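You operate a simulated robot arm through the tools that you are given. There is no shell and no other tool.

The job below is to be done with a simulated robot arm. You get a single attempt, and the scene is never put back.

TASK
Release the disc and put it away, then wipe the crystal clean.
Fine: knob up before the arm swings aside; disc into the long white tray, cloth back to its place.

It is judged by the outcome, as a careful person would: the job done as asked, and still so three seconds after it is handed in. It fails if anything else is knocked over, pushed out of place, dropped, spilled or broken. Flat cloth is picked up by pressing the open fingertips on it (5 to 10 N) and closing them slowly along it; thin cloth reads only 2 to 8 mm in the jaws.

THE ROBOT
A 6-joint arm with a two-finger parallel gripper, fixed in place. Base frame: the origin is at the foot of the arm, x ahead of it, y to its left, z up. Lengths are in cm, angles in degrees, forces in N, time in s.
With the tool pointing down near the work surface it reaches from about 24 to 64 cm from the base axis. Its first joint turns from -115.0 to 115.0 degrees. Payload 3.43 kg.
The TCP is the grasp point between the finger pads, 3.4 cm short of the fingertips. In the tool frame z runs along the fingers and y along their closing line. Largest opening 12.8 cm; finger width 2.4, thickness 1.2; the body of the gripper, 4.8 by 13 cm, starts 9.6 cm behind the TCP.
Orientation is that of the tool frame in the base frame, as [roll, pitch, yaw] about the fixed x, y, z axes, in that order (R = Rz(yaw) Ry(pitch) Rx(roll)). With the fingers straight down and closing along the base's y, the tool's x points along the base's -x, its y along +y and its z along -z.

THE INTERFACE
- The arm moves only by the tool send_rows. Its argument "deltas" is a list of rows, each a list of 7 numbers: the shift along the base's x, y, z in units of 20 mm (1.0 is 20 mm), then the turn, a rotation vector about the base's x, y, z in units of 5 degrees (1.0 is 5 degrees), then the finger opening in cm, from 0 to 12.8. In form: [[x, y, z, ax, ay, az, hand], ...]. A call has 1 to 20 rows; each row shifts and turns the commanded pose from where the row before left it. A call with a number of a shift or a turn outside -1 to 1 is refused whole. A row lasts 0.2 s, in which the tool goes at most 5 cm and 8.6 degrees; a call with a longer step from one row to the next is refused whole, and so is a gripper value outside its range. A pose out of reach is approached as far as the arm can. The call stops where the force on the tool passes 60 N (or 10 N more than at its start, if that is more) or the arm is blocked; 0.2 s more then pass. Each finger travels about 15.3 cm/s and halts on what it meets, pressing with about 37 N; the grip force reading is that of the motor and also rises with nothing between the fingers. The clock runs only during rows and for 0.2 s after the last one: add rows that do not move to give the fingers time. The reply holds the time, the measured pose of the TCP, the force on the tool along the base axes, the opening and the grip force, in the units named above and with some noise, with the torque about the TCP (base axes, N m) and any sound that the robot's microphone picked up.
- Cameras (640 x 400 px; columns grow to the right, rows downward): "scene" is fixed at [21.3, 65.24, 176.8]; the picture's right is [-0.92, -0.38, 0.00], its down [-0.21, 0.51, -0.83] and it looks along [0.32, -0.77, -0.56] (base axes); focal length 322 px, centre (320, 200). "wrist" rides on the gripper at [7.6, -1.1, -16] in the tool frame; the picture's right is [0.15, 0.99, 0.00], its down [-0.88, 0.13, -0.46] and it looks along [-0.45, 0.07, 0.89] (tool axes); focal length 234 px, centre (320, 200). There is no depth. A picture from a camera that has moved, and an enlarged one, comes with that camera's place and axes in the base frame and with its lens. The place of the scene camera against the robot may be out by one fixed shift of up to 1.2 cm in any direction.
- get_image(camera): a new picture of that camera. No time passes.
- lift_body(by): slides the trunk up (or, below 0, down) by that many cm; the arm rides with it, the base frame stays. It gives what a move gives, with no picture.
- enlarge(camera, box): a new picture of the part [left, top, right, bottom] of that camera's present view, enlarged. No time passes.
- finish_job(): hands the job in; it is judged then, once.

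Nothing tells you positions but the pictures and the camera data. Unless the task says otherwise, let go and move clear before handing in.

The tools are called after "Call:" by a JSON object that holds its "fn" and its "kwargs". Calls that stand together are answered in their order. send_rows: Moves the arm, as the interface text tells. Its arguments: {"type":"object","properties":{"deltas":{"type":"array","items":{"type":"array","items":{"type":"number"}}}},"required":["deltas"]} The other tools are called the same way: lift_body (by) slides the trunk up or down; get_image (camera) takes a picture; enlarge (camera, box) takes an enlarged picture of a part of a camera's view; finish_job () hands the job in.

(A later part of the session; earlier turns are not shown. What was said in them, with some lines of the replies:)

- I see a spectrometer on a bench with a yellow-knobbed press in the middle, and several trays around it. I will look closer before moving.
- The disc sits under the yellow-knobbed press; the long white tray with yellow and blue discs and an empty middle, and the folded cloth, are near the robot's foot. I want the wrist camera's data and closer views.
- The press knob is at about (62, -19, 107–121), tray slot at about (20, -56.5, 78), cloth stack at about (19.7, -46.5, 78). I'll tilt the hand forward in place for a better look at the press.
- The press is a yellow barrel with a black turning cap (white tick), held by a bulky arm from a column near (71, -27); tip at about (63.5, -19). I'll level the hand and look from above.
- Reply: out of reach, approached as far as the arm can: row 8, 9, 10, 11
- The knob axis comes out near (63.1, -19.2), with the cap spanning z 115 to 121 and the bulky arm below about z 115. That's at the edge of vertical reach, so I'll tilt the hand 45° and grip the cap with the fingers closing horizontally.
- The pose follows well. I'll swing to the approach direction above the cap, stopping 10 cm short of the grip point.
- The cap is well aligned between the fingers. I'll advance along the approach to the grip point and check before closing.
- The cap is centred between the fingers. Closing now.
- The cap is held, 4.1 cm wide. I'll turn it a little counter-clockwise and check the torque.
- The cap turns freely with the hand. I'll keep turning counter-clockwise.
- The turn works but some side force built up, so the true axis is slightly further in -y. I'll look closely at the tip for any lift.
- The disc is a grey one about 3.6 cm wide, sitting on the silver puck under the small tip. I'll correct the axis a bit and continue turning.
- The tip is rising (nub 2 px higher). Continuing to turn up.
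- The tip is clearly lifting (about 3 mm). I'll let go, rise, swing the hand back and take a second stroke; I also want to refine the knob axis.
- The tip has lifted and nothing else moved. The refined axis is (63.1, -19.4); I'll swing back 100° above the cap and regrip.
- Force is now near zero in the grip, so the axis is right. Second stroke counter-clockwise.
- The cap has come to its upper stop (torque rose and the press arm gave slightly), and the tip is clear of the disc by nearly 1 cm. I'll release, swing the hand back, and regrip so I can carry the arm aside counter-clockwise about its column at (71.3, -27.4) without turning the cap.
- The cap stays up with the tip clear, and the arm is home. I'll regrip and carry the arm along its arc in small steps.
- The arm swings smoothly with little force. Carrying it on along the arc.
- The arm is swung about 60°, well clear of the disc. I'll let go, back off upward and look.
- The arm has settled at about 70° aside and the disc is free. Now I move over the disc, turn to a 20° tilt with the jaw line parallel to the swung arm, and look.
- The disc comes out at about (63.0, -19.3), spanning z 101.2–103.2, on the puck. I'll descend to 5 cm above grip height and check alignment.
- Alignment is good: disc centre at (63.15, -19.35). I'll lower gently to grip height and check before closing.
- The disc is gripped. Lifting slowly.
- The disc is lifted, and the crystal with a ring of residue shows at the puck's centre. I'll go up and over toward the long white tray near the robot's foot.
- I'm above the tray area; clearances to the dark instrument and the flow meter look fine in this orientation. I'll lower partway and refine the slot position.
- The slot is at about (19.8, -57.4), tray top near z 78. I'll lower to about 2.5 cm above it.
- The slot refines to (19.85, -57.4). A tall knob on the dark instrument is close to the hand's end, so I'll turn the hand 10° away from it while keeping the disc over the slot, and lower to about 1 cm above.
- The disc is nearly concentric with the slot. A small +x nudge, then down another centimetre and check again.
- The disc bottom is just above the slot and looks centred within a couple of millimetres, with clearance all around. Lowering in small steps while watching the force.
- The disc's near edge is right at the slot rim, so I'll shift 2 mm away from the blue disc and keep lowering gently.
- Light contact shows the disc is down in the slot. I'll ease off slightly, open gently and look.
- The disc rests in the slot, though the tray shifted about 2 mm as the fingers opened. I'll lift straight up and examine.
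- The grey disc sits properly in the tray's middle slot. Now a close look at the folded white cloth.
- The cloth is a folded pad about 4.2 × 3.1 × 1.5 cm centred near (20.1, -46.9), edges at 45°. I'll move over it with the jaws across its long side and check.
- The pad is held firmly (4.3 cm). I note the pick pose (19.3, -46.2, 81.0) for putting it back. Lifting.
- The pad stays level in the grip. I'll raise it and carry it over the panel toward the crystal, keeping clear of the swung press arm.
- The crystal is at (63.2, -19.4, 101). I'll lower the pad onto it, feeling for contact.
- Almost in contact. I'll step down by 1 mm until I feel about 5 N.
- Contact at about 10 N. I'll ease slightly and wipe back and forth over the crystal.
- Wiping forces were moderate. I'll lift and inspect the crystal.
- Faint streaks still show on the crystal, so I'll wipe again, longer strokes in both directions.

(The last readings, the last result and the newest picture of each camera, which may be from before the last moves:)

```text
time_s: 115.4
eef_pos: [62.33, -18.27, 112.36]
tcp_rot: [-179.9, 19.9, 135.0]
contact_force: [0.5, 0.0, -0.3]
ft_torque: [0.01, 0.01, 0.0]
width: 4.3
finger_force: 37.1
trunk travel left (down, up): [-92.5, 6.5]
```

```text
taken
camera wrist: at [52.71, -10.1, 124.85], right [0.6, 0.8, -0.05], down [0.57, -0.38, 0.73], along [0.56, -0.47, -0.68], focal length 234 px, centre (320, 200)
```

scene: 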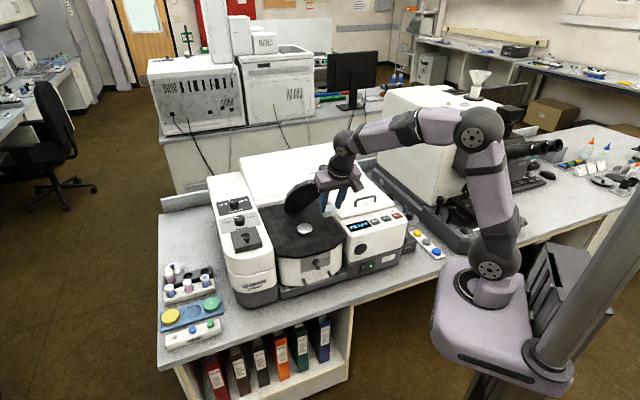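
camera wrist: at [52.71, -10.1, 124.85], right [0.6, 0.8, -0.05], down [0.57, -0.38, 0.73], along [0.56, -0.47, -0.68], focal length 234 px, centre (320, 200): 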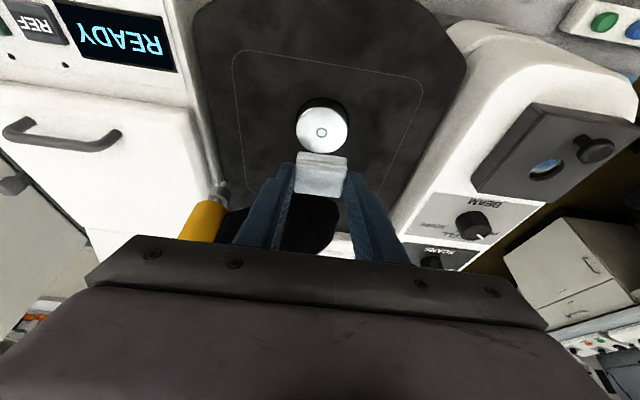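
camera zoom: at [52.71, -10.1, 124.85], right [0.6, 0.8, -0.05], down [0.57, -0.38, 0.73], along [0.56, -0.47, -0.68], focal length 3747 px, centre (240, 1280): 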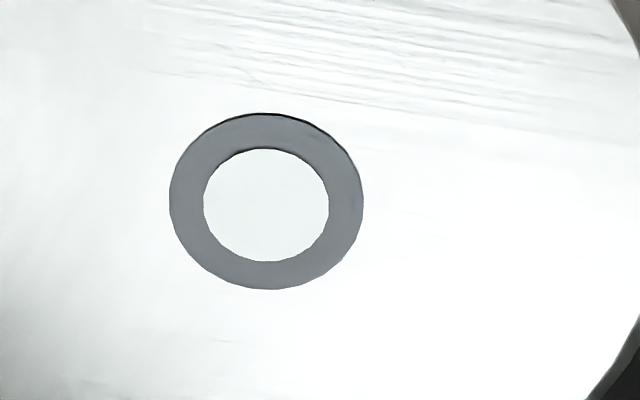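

The crystal is clean now and the puck is back centred. Carrying the cloth back the way it came.

Call:
{"fn": "send_rows", "kwargs": {"deltas": [[0, 0, 1, 0, 0, 0, 3.8], [0, 0, 1, 0, 0, 0, 3.8], [0, 0, 1, 0, 0, 0, 3.8], [-0.5, 0.2, 0.3, 0, 0, 0, 3.8], [-0.95, 0.4, 0, 0, 0, 0, 3.8], [-0.95, 0.4, 0, 0, 0, 0, 3.8], [-0.95, 0.4, 0, 0, 0, 0, 3.8], [-0.95, 0.4, 0, 0, 0, 0, 3.8], [-0.95, 0.4, 0, 0, 0, 0, 3.8], [-0.4, 0, 0, 0, 0, 0, 3.8]]}}

Call:
{"fn": "send_rows", "kwargs": {"deltas": [[-0.5, -0.5, 0, 0, 0, 0, 3.8], [-0.9, -0.95, 0, 0, 0, 0, 3.8], [-0.9, -0.95, 0, 0, 0, 0, 3.8], [-0.9, -0.95, 0, 0, 0, 0, 3.8], [-0.9, -0.95, 0, 0, 0, 0, 3.8], [-0.9, -0.95, 0, 0, 0, 0, 3.8], [-0.9, -0.95, 0, 0, 0, 0, 3.8], [-0.9, -0.95, 0, 0, 0, 0, 3.8], [-0.9, -0.95, 0, 0, 0, 0, 3.8], [-0.9, -0.95, 0, 0, 0, 0, 3.8], [-0.9, -0.95, 0, 0, 0, 0, 3.8], [-0.9, -0.95, 0, 0, 0, 0, 3.8], [-0.9, -0.95, 0, 0, 0, 0, 3.8], [-0.9, -0.95, 0, 0, 0, 0, 3.8], [-0.9, -0.95, 0, 0, 0, 0, 3.8], [-0.9, -0.95, 0, 0, 0, 0, 3.8], [-0.9, -0.95, 0, 0, 0, 0, 3.8], [0, 0, 0, 0, 0, 0, 3.8]]}}

```text
time_s: 117.6
eef_pos: [50.98, -13.88, 119.03]
tcp_rot: [-180.0, 20.1, 134.9]
contact_force: [-0.2, -0.3, -0.1]
ft_torque: [0.01, 0.0, -0.02]
width: 4.28
finger_force: 37.1
trunk travel left (down, up): [-92.5, 6.5]
```

```text
time_s: 121.4
eef_pos: [21.23, -45.33, 118.99]
tcp_rot: [-179.9, 20.0, 135.0]
contact_force: [0.7, -0.1, -0.5]
ft_torque: [0.02, 0.06, -0.01]
width: 4.29
finger_force: 37.6
trunk travel left (down, up): [-92.5, 6.5]
```

Call:
{"fn": "send_rows", "kwargs": {"deltas": [[-0.97, -0.41, 0, 0, 0, 0, 3.8], [0, 0, -1, 0, 0, 0, 3.8], [0, 0, -1, 0, 0, 0, 3.8], [0, 0, -1, 0, 0, 0, 3.8], [0, 0, -1, 0, 0, 0, 3.8], [0, 0, -1, 0, 0, 0, 3.8], [0, 0, -1, 0, 0, 0, 3.8], [0, 0, -1, 0, 0, 0, 3.8], [0, 0, -1, 0, 0, 0, 3.8], [0, 0, -1, 0, 0, 0, 3.8], [0, 0, -1, 0, 0, 0, 3.8], [0, 0, -1, 0, 0, 0, 3.8], [0, 0, -1, 0, 0, 0, 3.8], [0, 0, -1, 0, 0, 0, 3.8], [0, 0, -1, 0, 0, 0, 3.8], [0, 0, -1, 0, 0, 0, 3.8], [0, 0, -1, 0, 0, 0, 3.8], [0, 0, -0.8, 0, 0, 0, 3.8], [0, 0, 0, 0, 0, 0, 3.8]]}}

Call:
{"fn": "get_image", "kwargs": {"camera": "wrist"}}

Call:
{"fn": "enlarge", "kwargs": {"camera": "scene", "box": [405, 215, 455, 265]}}

```text
time_s: 125.4
eef_pos: [19.28, -46.25, 85.31]
tcp_rot: [-180.0, 20.0, 135.0]
contact_force: [0.7, -0.1, 0.0]
ft_torque: [-0.03, 0.02, 0.0]
width: 4.33
finger_force: 37.0
trunk travel left (down, up): [-92.5, 6.5]
```

```text
taken
camera wrist: at [9.65, -38.05, 97.78], right [0.6, 0.8, -0.05], down [0.57, -0.38, 0.73], along [0.56, -0.47, -0.68], focal length 234 px, centre (320, 200)
```

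wrist: 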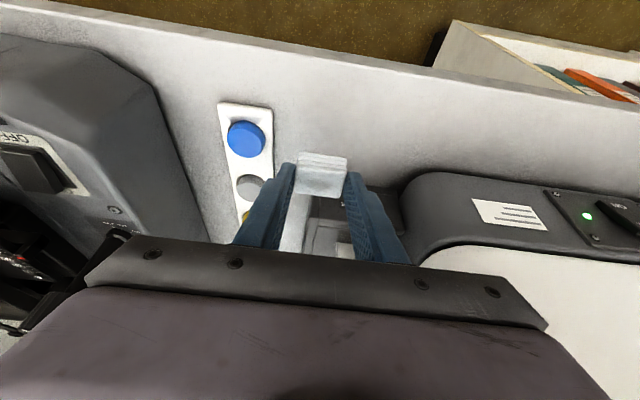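

```text
8.00 times, centred on (430, 240) of scene
camera zoom: at [21.3, 65.24, 176.8], right [-0.92, -0.38, 0.0], down [-0.21, 0.51, -0.83], along [0.32, -0.77, -0.56], focal length 2576 px, centre (-560, -120)
```

zoom: 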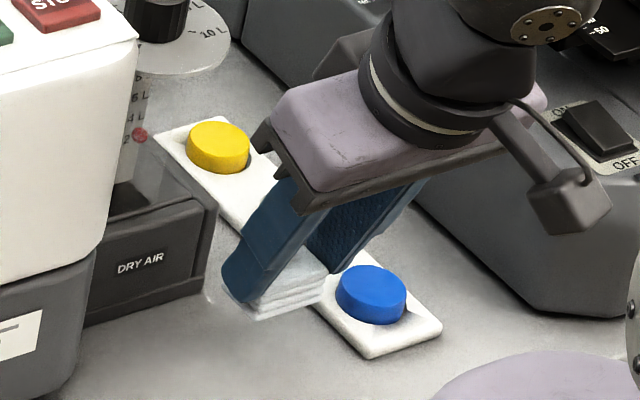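

Over the cloth's place. Lowering gently to the pick height while watching the force.

Call:
{"fn": "send_rows", "kwargs": {"deltas": [[0, 0, -0.8, 0, 0, 0, 3.8], [0, 0, -0.6, 0, 0, 0, 3.8], [0, 0, -0.4, 0, 0, 0, 3.8], [0, 0, -0.2, 0, 0, 0, 3.8], [0, 0, 0, 0, 0, 0, 3.8]]}}

Call:
{"fn": "send_rows", "kwargs": {"deltas": [[0, 0, -0.08, 0, 0, 0, 3.8], [0, 0, 0, 0, 0, 0, 3.8]]}}

Call:
{"fn": "enlarge", "kwargs": {"camera": "scene", "box": [405, 235, 440, 270]}}

```text
time_s: 126.6
eef_pos: [19.21, -46.13, 81.39]
tcp_rot: [-180.0, 20.0, 135.0]
contact_force: [0.6, -0.3, 0.8]
ft_torque: [-0.02, 0.0, -0.01]
width: 4.32
finger_force: 37.2
trunk travel left (down, up): [-92.5, 6.5]
```

```text
time_s: 127.2
eef_pos: [19.18, -46.3, 81.38]
tcp_rot: [180.0, 20.0, 135.0]
contact_force: [-1.2, 0.5, -1.2]
ft_torque: [0.02, -0.01, -0.02]
width: 4.32
finger_force: 36.9
trunk travel left (down, up): [-92.5, 6.5]
```

```text
11.43 times, centred on (422, 252) of scene
camera zoom: at [21.3, 65.24, 176.8], right [-0.92, -0.38, 0.0], down [-0.21, 0.51, -0.83], along [0.32, -0.77, -0.56], focal length 3680 px, centre (-851, -400)
```

zoom: 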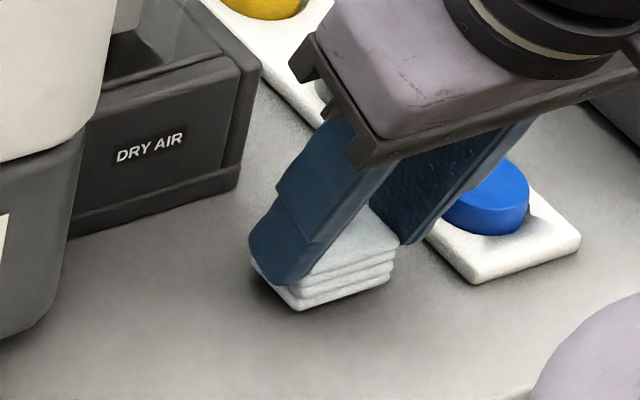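

Call:
{"fn": "send_rows", "kwargs": {"deltas": [[0, 0, -0.1, 0, 0, 0, 3.8], [0, 0, 0, 0, 0, 0, 3.8]]}}

Call:
{"fn": "send_rows", "kwargs": {"deltas": [[0, 0, -0.07, 0, 0, 0, 3.8], [0, 0, 0, 0, 0, 0, 3.8]]}}

Call:
{"fn": "enlarge", "kwargs": {"camera": "scene", "box": [405, 235, 440, 270]}}

```text
time_s: 127.8
eef_pos: [19.3, -46.15, 81.08]
tcp_rot: [179.9, 19.9, 135.0]
contact_force: [0.3, -0.5, 0.4]
ft_torque: [-0.01, 0.01, 0.0]
width: 4.29
finger_force: 37.3
trunk travel left (down, up): [-92.5, 6.5]
```

```text
time_s: 128.4
eef_pos: [19.2, -46.04, 80.95]
tcp_rot: [180.0, 20.0, 135.0]
contact_force: [1.1, 0.3, -0.4]
ft_torque: [0.0, -0.01, -0.02]
width: 4.31
finger_force: 37.3
trunk travel left (down, up): [-92.5, 6.5]
```

```text
11.43 times, centred on (422, 252) of scene
camera zoom: at [21.3, 65.24, 176.8], right [-0.92, -0.38, 0.0], down [-0.21, 0.51, -0.83], along [0.32, -0.77, -0.56], focal length 3680 px, centre (-851, -400)
```

zoom: 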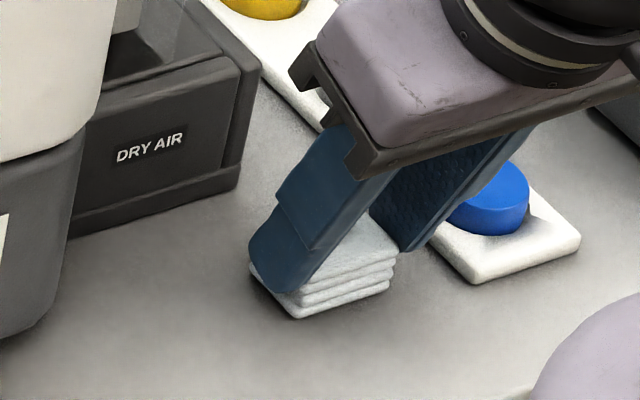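

Call:
{"fn": "send_rows", "kwargs": {"deltas": [[0, 0, -0.05, 0, 0, 0, 3.8], [0, 0, 0, 0, 0, 0, 3.8]]}}

Call:
{"fn": "send_rows", "kwargs": {"deltas": [[0, 0, -0.05, 0, 0, 0, 3.8], [0, 0, 0, 0, 0, 0, 3.8]]}}

```text
time_s: 129.0
eef_pos: [19.2, -46.18, 80.89]
tcp_rot: [-179.8, 20.1, 135.0]
contact_force: [-1.3, 0.7, 4.3]
ft_torque: [-0.09, 0.08, -0.02]
width: 4.31
finger_force: 36.5
trunk travel left (down, up): [-92.5, 6.5]
```

```text
time_s: 129.6
eef_pos: [19.21, -46.17, 80.79]
tcp_rot: [-179.9, 20.2, 135.0]
contact_force: [-0.4, 1.5, 13.8]
ft_torque: [-0.09, 0.07, 0.02]
width: 4.3
finger_force: 36.9
trunk travel left (down, up): [-92.5, 6.5]
```

The pad is on the bench. I'll ease off, open slowly and rise.

Call:
{"fn": "send_rows", "kwargs": {"deltas": [[0, 0, 0.08, 0, 0, 0, 3.8], [0, 0, 0, 0, 0, 0, 4.3], [0, 0, 0, 0, 0, 0, 4.5], [0, 0, 0, 0, 0, 0, 4.8], [0, 0, 0, 0, 0, 0, 5.4], [0, 0, 0, 0, 0, 0, 5.4]]}}

Call:
{"fn": "send_rows", "kwargs": {"deltas": [[0, 0, 0.3, 0, 0, 0, 5.4], [0, 0, 1, 0, 0, 0, 5.4], [0, 0, 1, 0, 0, 0, 5.4], [0, 0, 1, 0, 0, 0, 5.4], [0, 0, 1, 0, 0, 0, 5.4], [0, 0, 1, 0, 0, 0, 5.4], [0, 0, 1, 0, 0, 0, 5.4], [0, 0, 1, 0, 0, 0, 5.4], [0, 0, 1, 0, 0, 0, 5.4], [0, 0, 1, 0, 0, 0, 5.4], [0, 0, 1, 0, 0, 0, 5.4], [0, 0, 1, 0, 0, 0, 5.4], [0, 0, 1, 0, 0, 0, 5.4], [0, 0, 1, 0, 0, 0, 5.4], [0, 0, 1, 0, 0, 0, 5.4], [0, 0, 1, 0, 0, 0, 5.4]]}}

Call:
{"fn": "enlarge", "kwargs": {"camera": "scene", "box": [405, 215, 455, 265]}}

Call:
{"fn": "get_image", "kwargs": {"camera": "scene"}}

Call:
{"fn": "enlarge", "kwargs": {"camera": "scene", "box": [270, 150, 350, 250]}}

Call:
{"fn": "get_image", "kwargs": {"camera": "wrist"}}

```text
time_s: 131.0
eef_pos: [19.18, -46.2, 80.93]
tcp_rot: [180.0, 20.0, 135.1]
contact_force: [-0.3, 0.1, 0.5]
ft_torque: [-0.02, -0.01, 0.04]
width: 5.4
finger_force: 0.0
trunk travel left (down, up): [-92.5, 6.5]
```

```text
time_s: 134.4
eef_pos: [19.08, -46.49, 111.47]
tcp_rot: [180.0, 20.1, 135.0]
contact_force: [0.2, 0.8, -0.4]
ft_torque: [-0.03, 0.02, -0.01]
width: 5.39
finger_force: 0.1
trunk travel left (down, up): [-92.5, 6.5]
```

```text
8.00 times, centred on (430, 240) of scene
camera zoom: at [21.3, 65.24, 176.8], right [-0.92, -0.38, 0.0], down [-0.21, 0.51, -0.83], along [0.32, -0.77, -0.56], focal length 2576 px, centre (-560, -120)
```

zoom: 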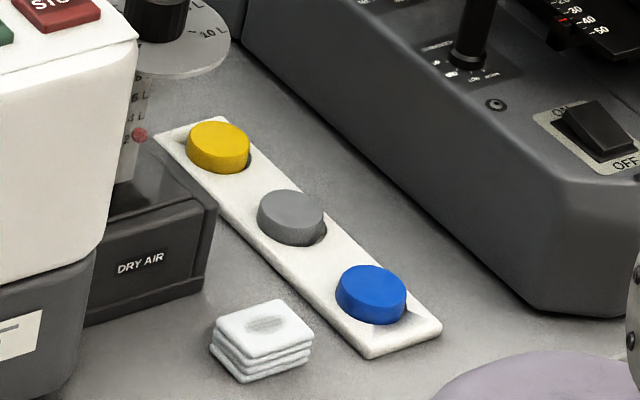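

```text
taken
```

scene: 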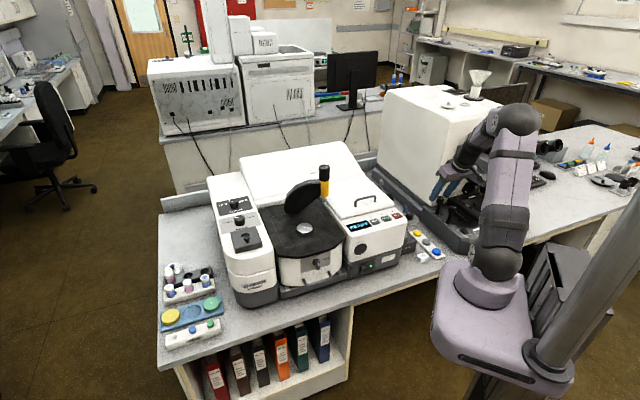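

```text
4.00 times, centred on (310, 200) of scene
camera zoom: at [21.3, 65.24, 176.8], right [-0.92, -0.38, 0.0], down [-0.21, 0.51, -0.83], along [0.32, -0.77, -0.56], focal length 1288 px, centre (360, 200)
```

zoom: 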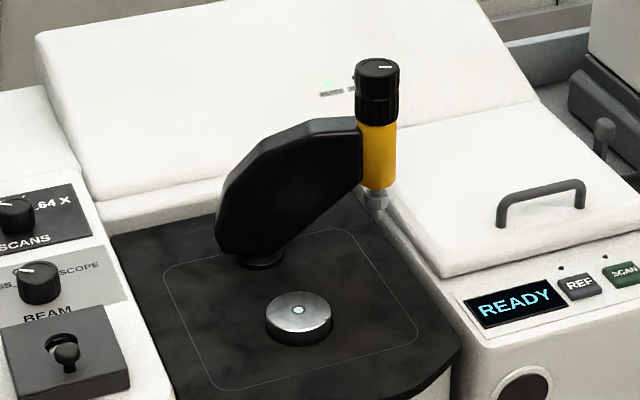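

```text
taken
camera wrist: at [9.39, -38.09, 123.91], right [0.6, 0.8, -0.05], down [0.57, -0.38, 0.73], along [0.56, -0.47, -0.68], focal length 234 px, centre (320, 200)
```

wrist: 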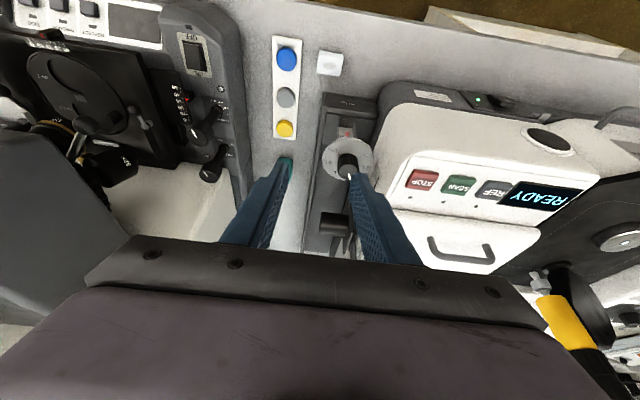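

The disc is in the tray's middle slot, the crystal is clean, the cloth is back on its spot, and the press arm is aside with its knob up. The hand is empty and clear, so I'm handing in.

Call:
{"fn": "finish_job", "kwargs": {}}

```text
The job is handed in.
```

The job is done and handed in. The disc is in the empty middle slot of the long white tray, the crystal is wiped clean, and the cloth is back where it was.

- **Press:** I turned the knob up to its stop, so the tip was clear of the disc. Then I swung the arm about 70° aside, where it stayed.
- **Wipe:** The first pass left faint streaks, so I wiped again in both directions at under about 10 N. The last close-up showed no streaks. The cloth now has a grey mark on its top.
- **Tray:** It shifted about 2 mm as the fingers opened to release the disc. All three discs stayed seated, and I did not push the tray back.
- **Crystal mount:** It slid a millimetre or two in its recess during the first wipe. It finished within about 1 mm of where it started.

Nothing was dropped or knocked over, and the hand is empty and clear of the bench.
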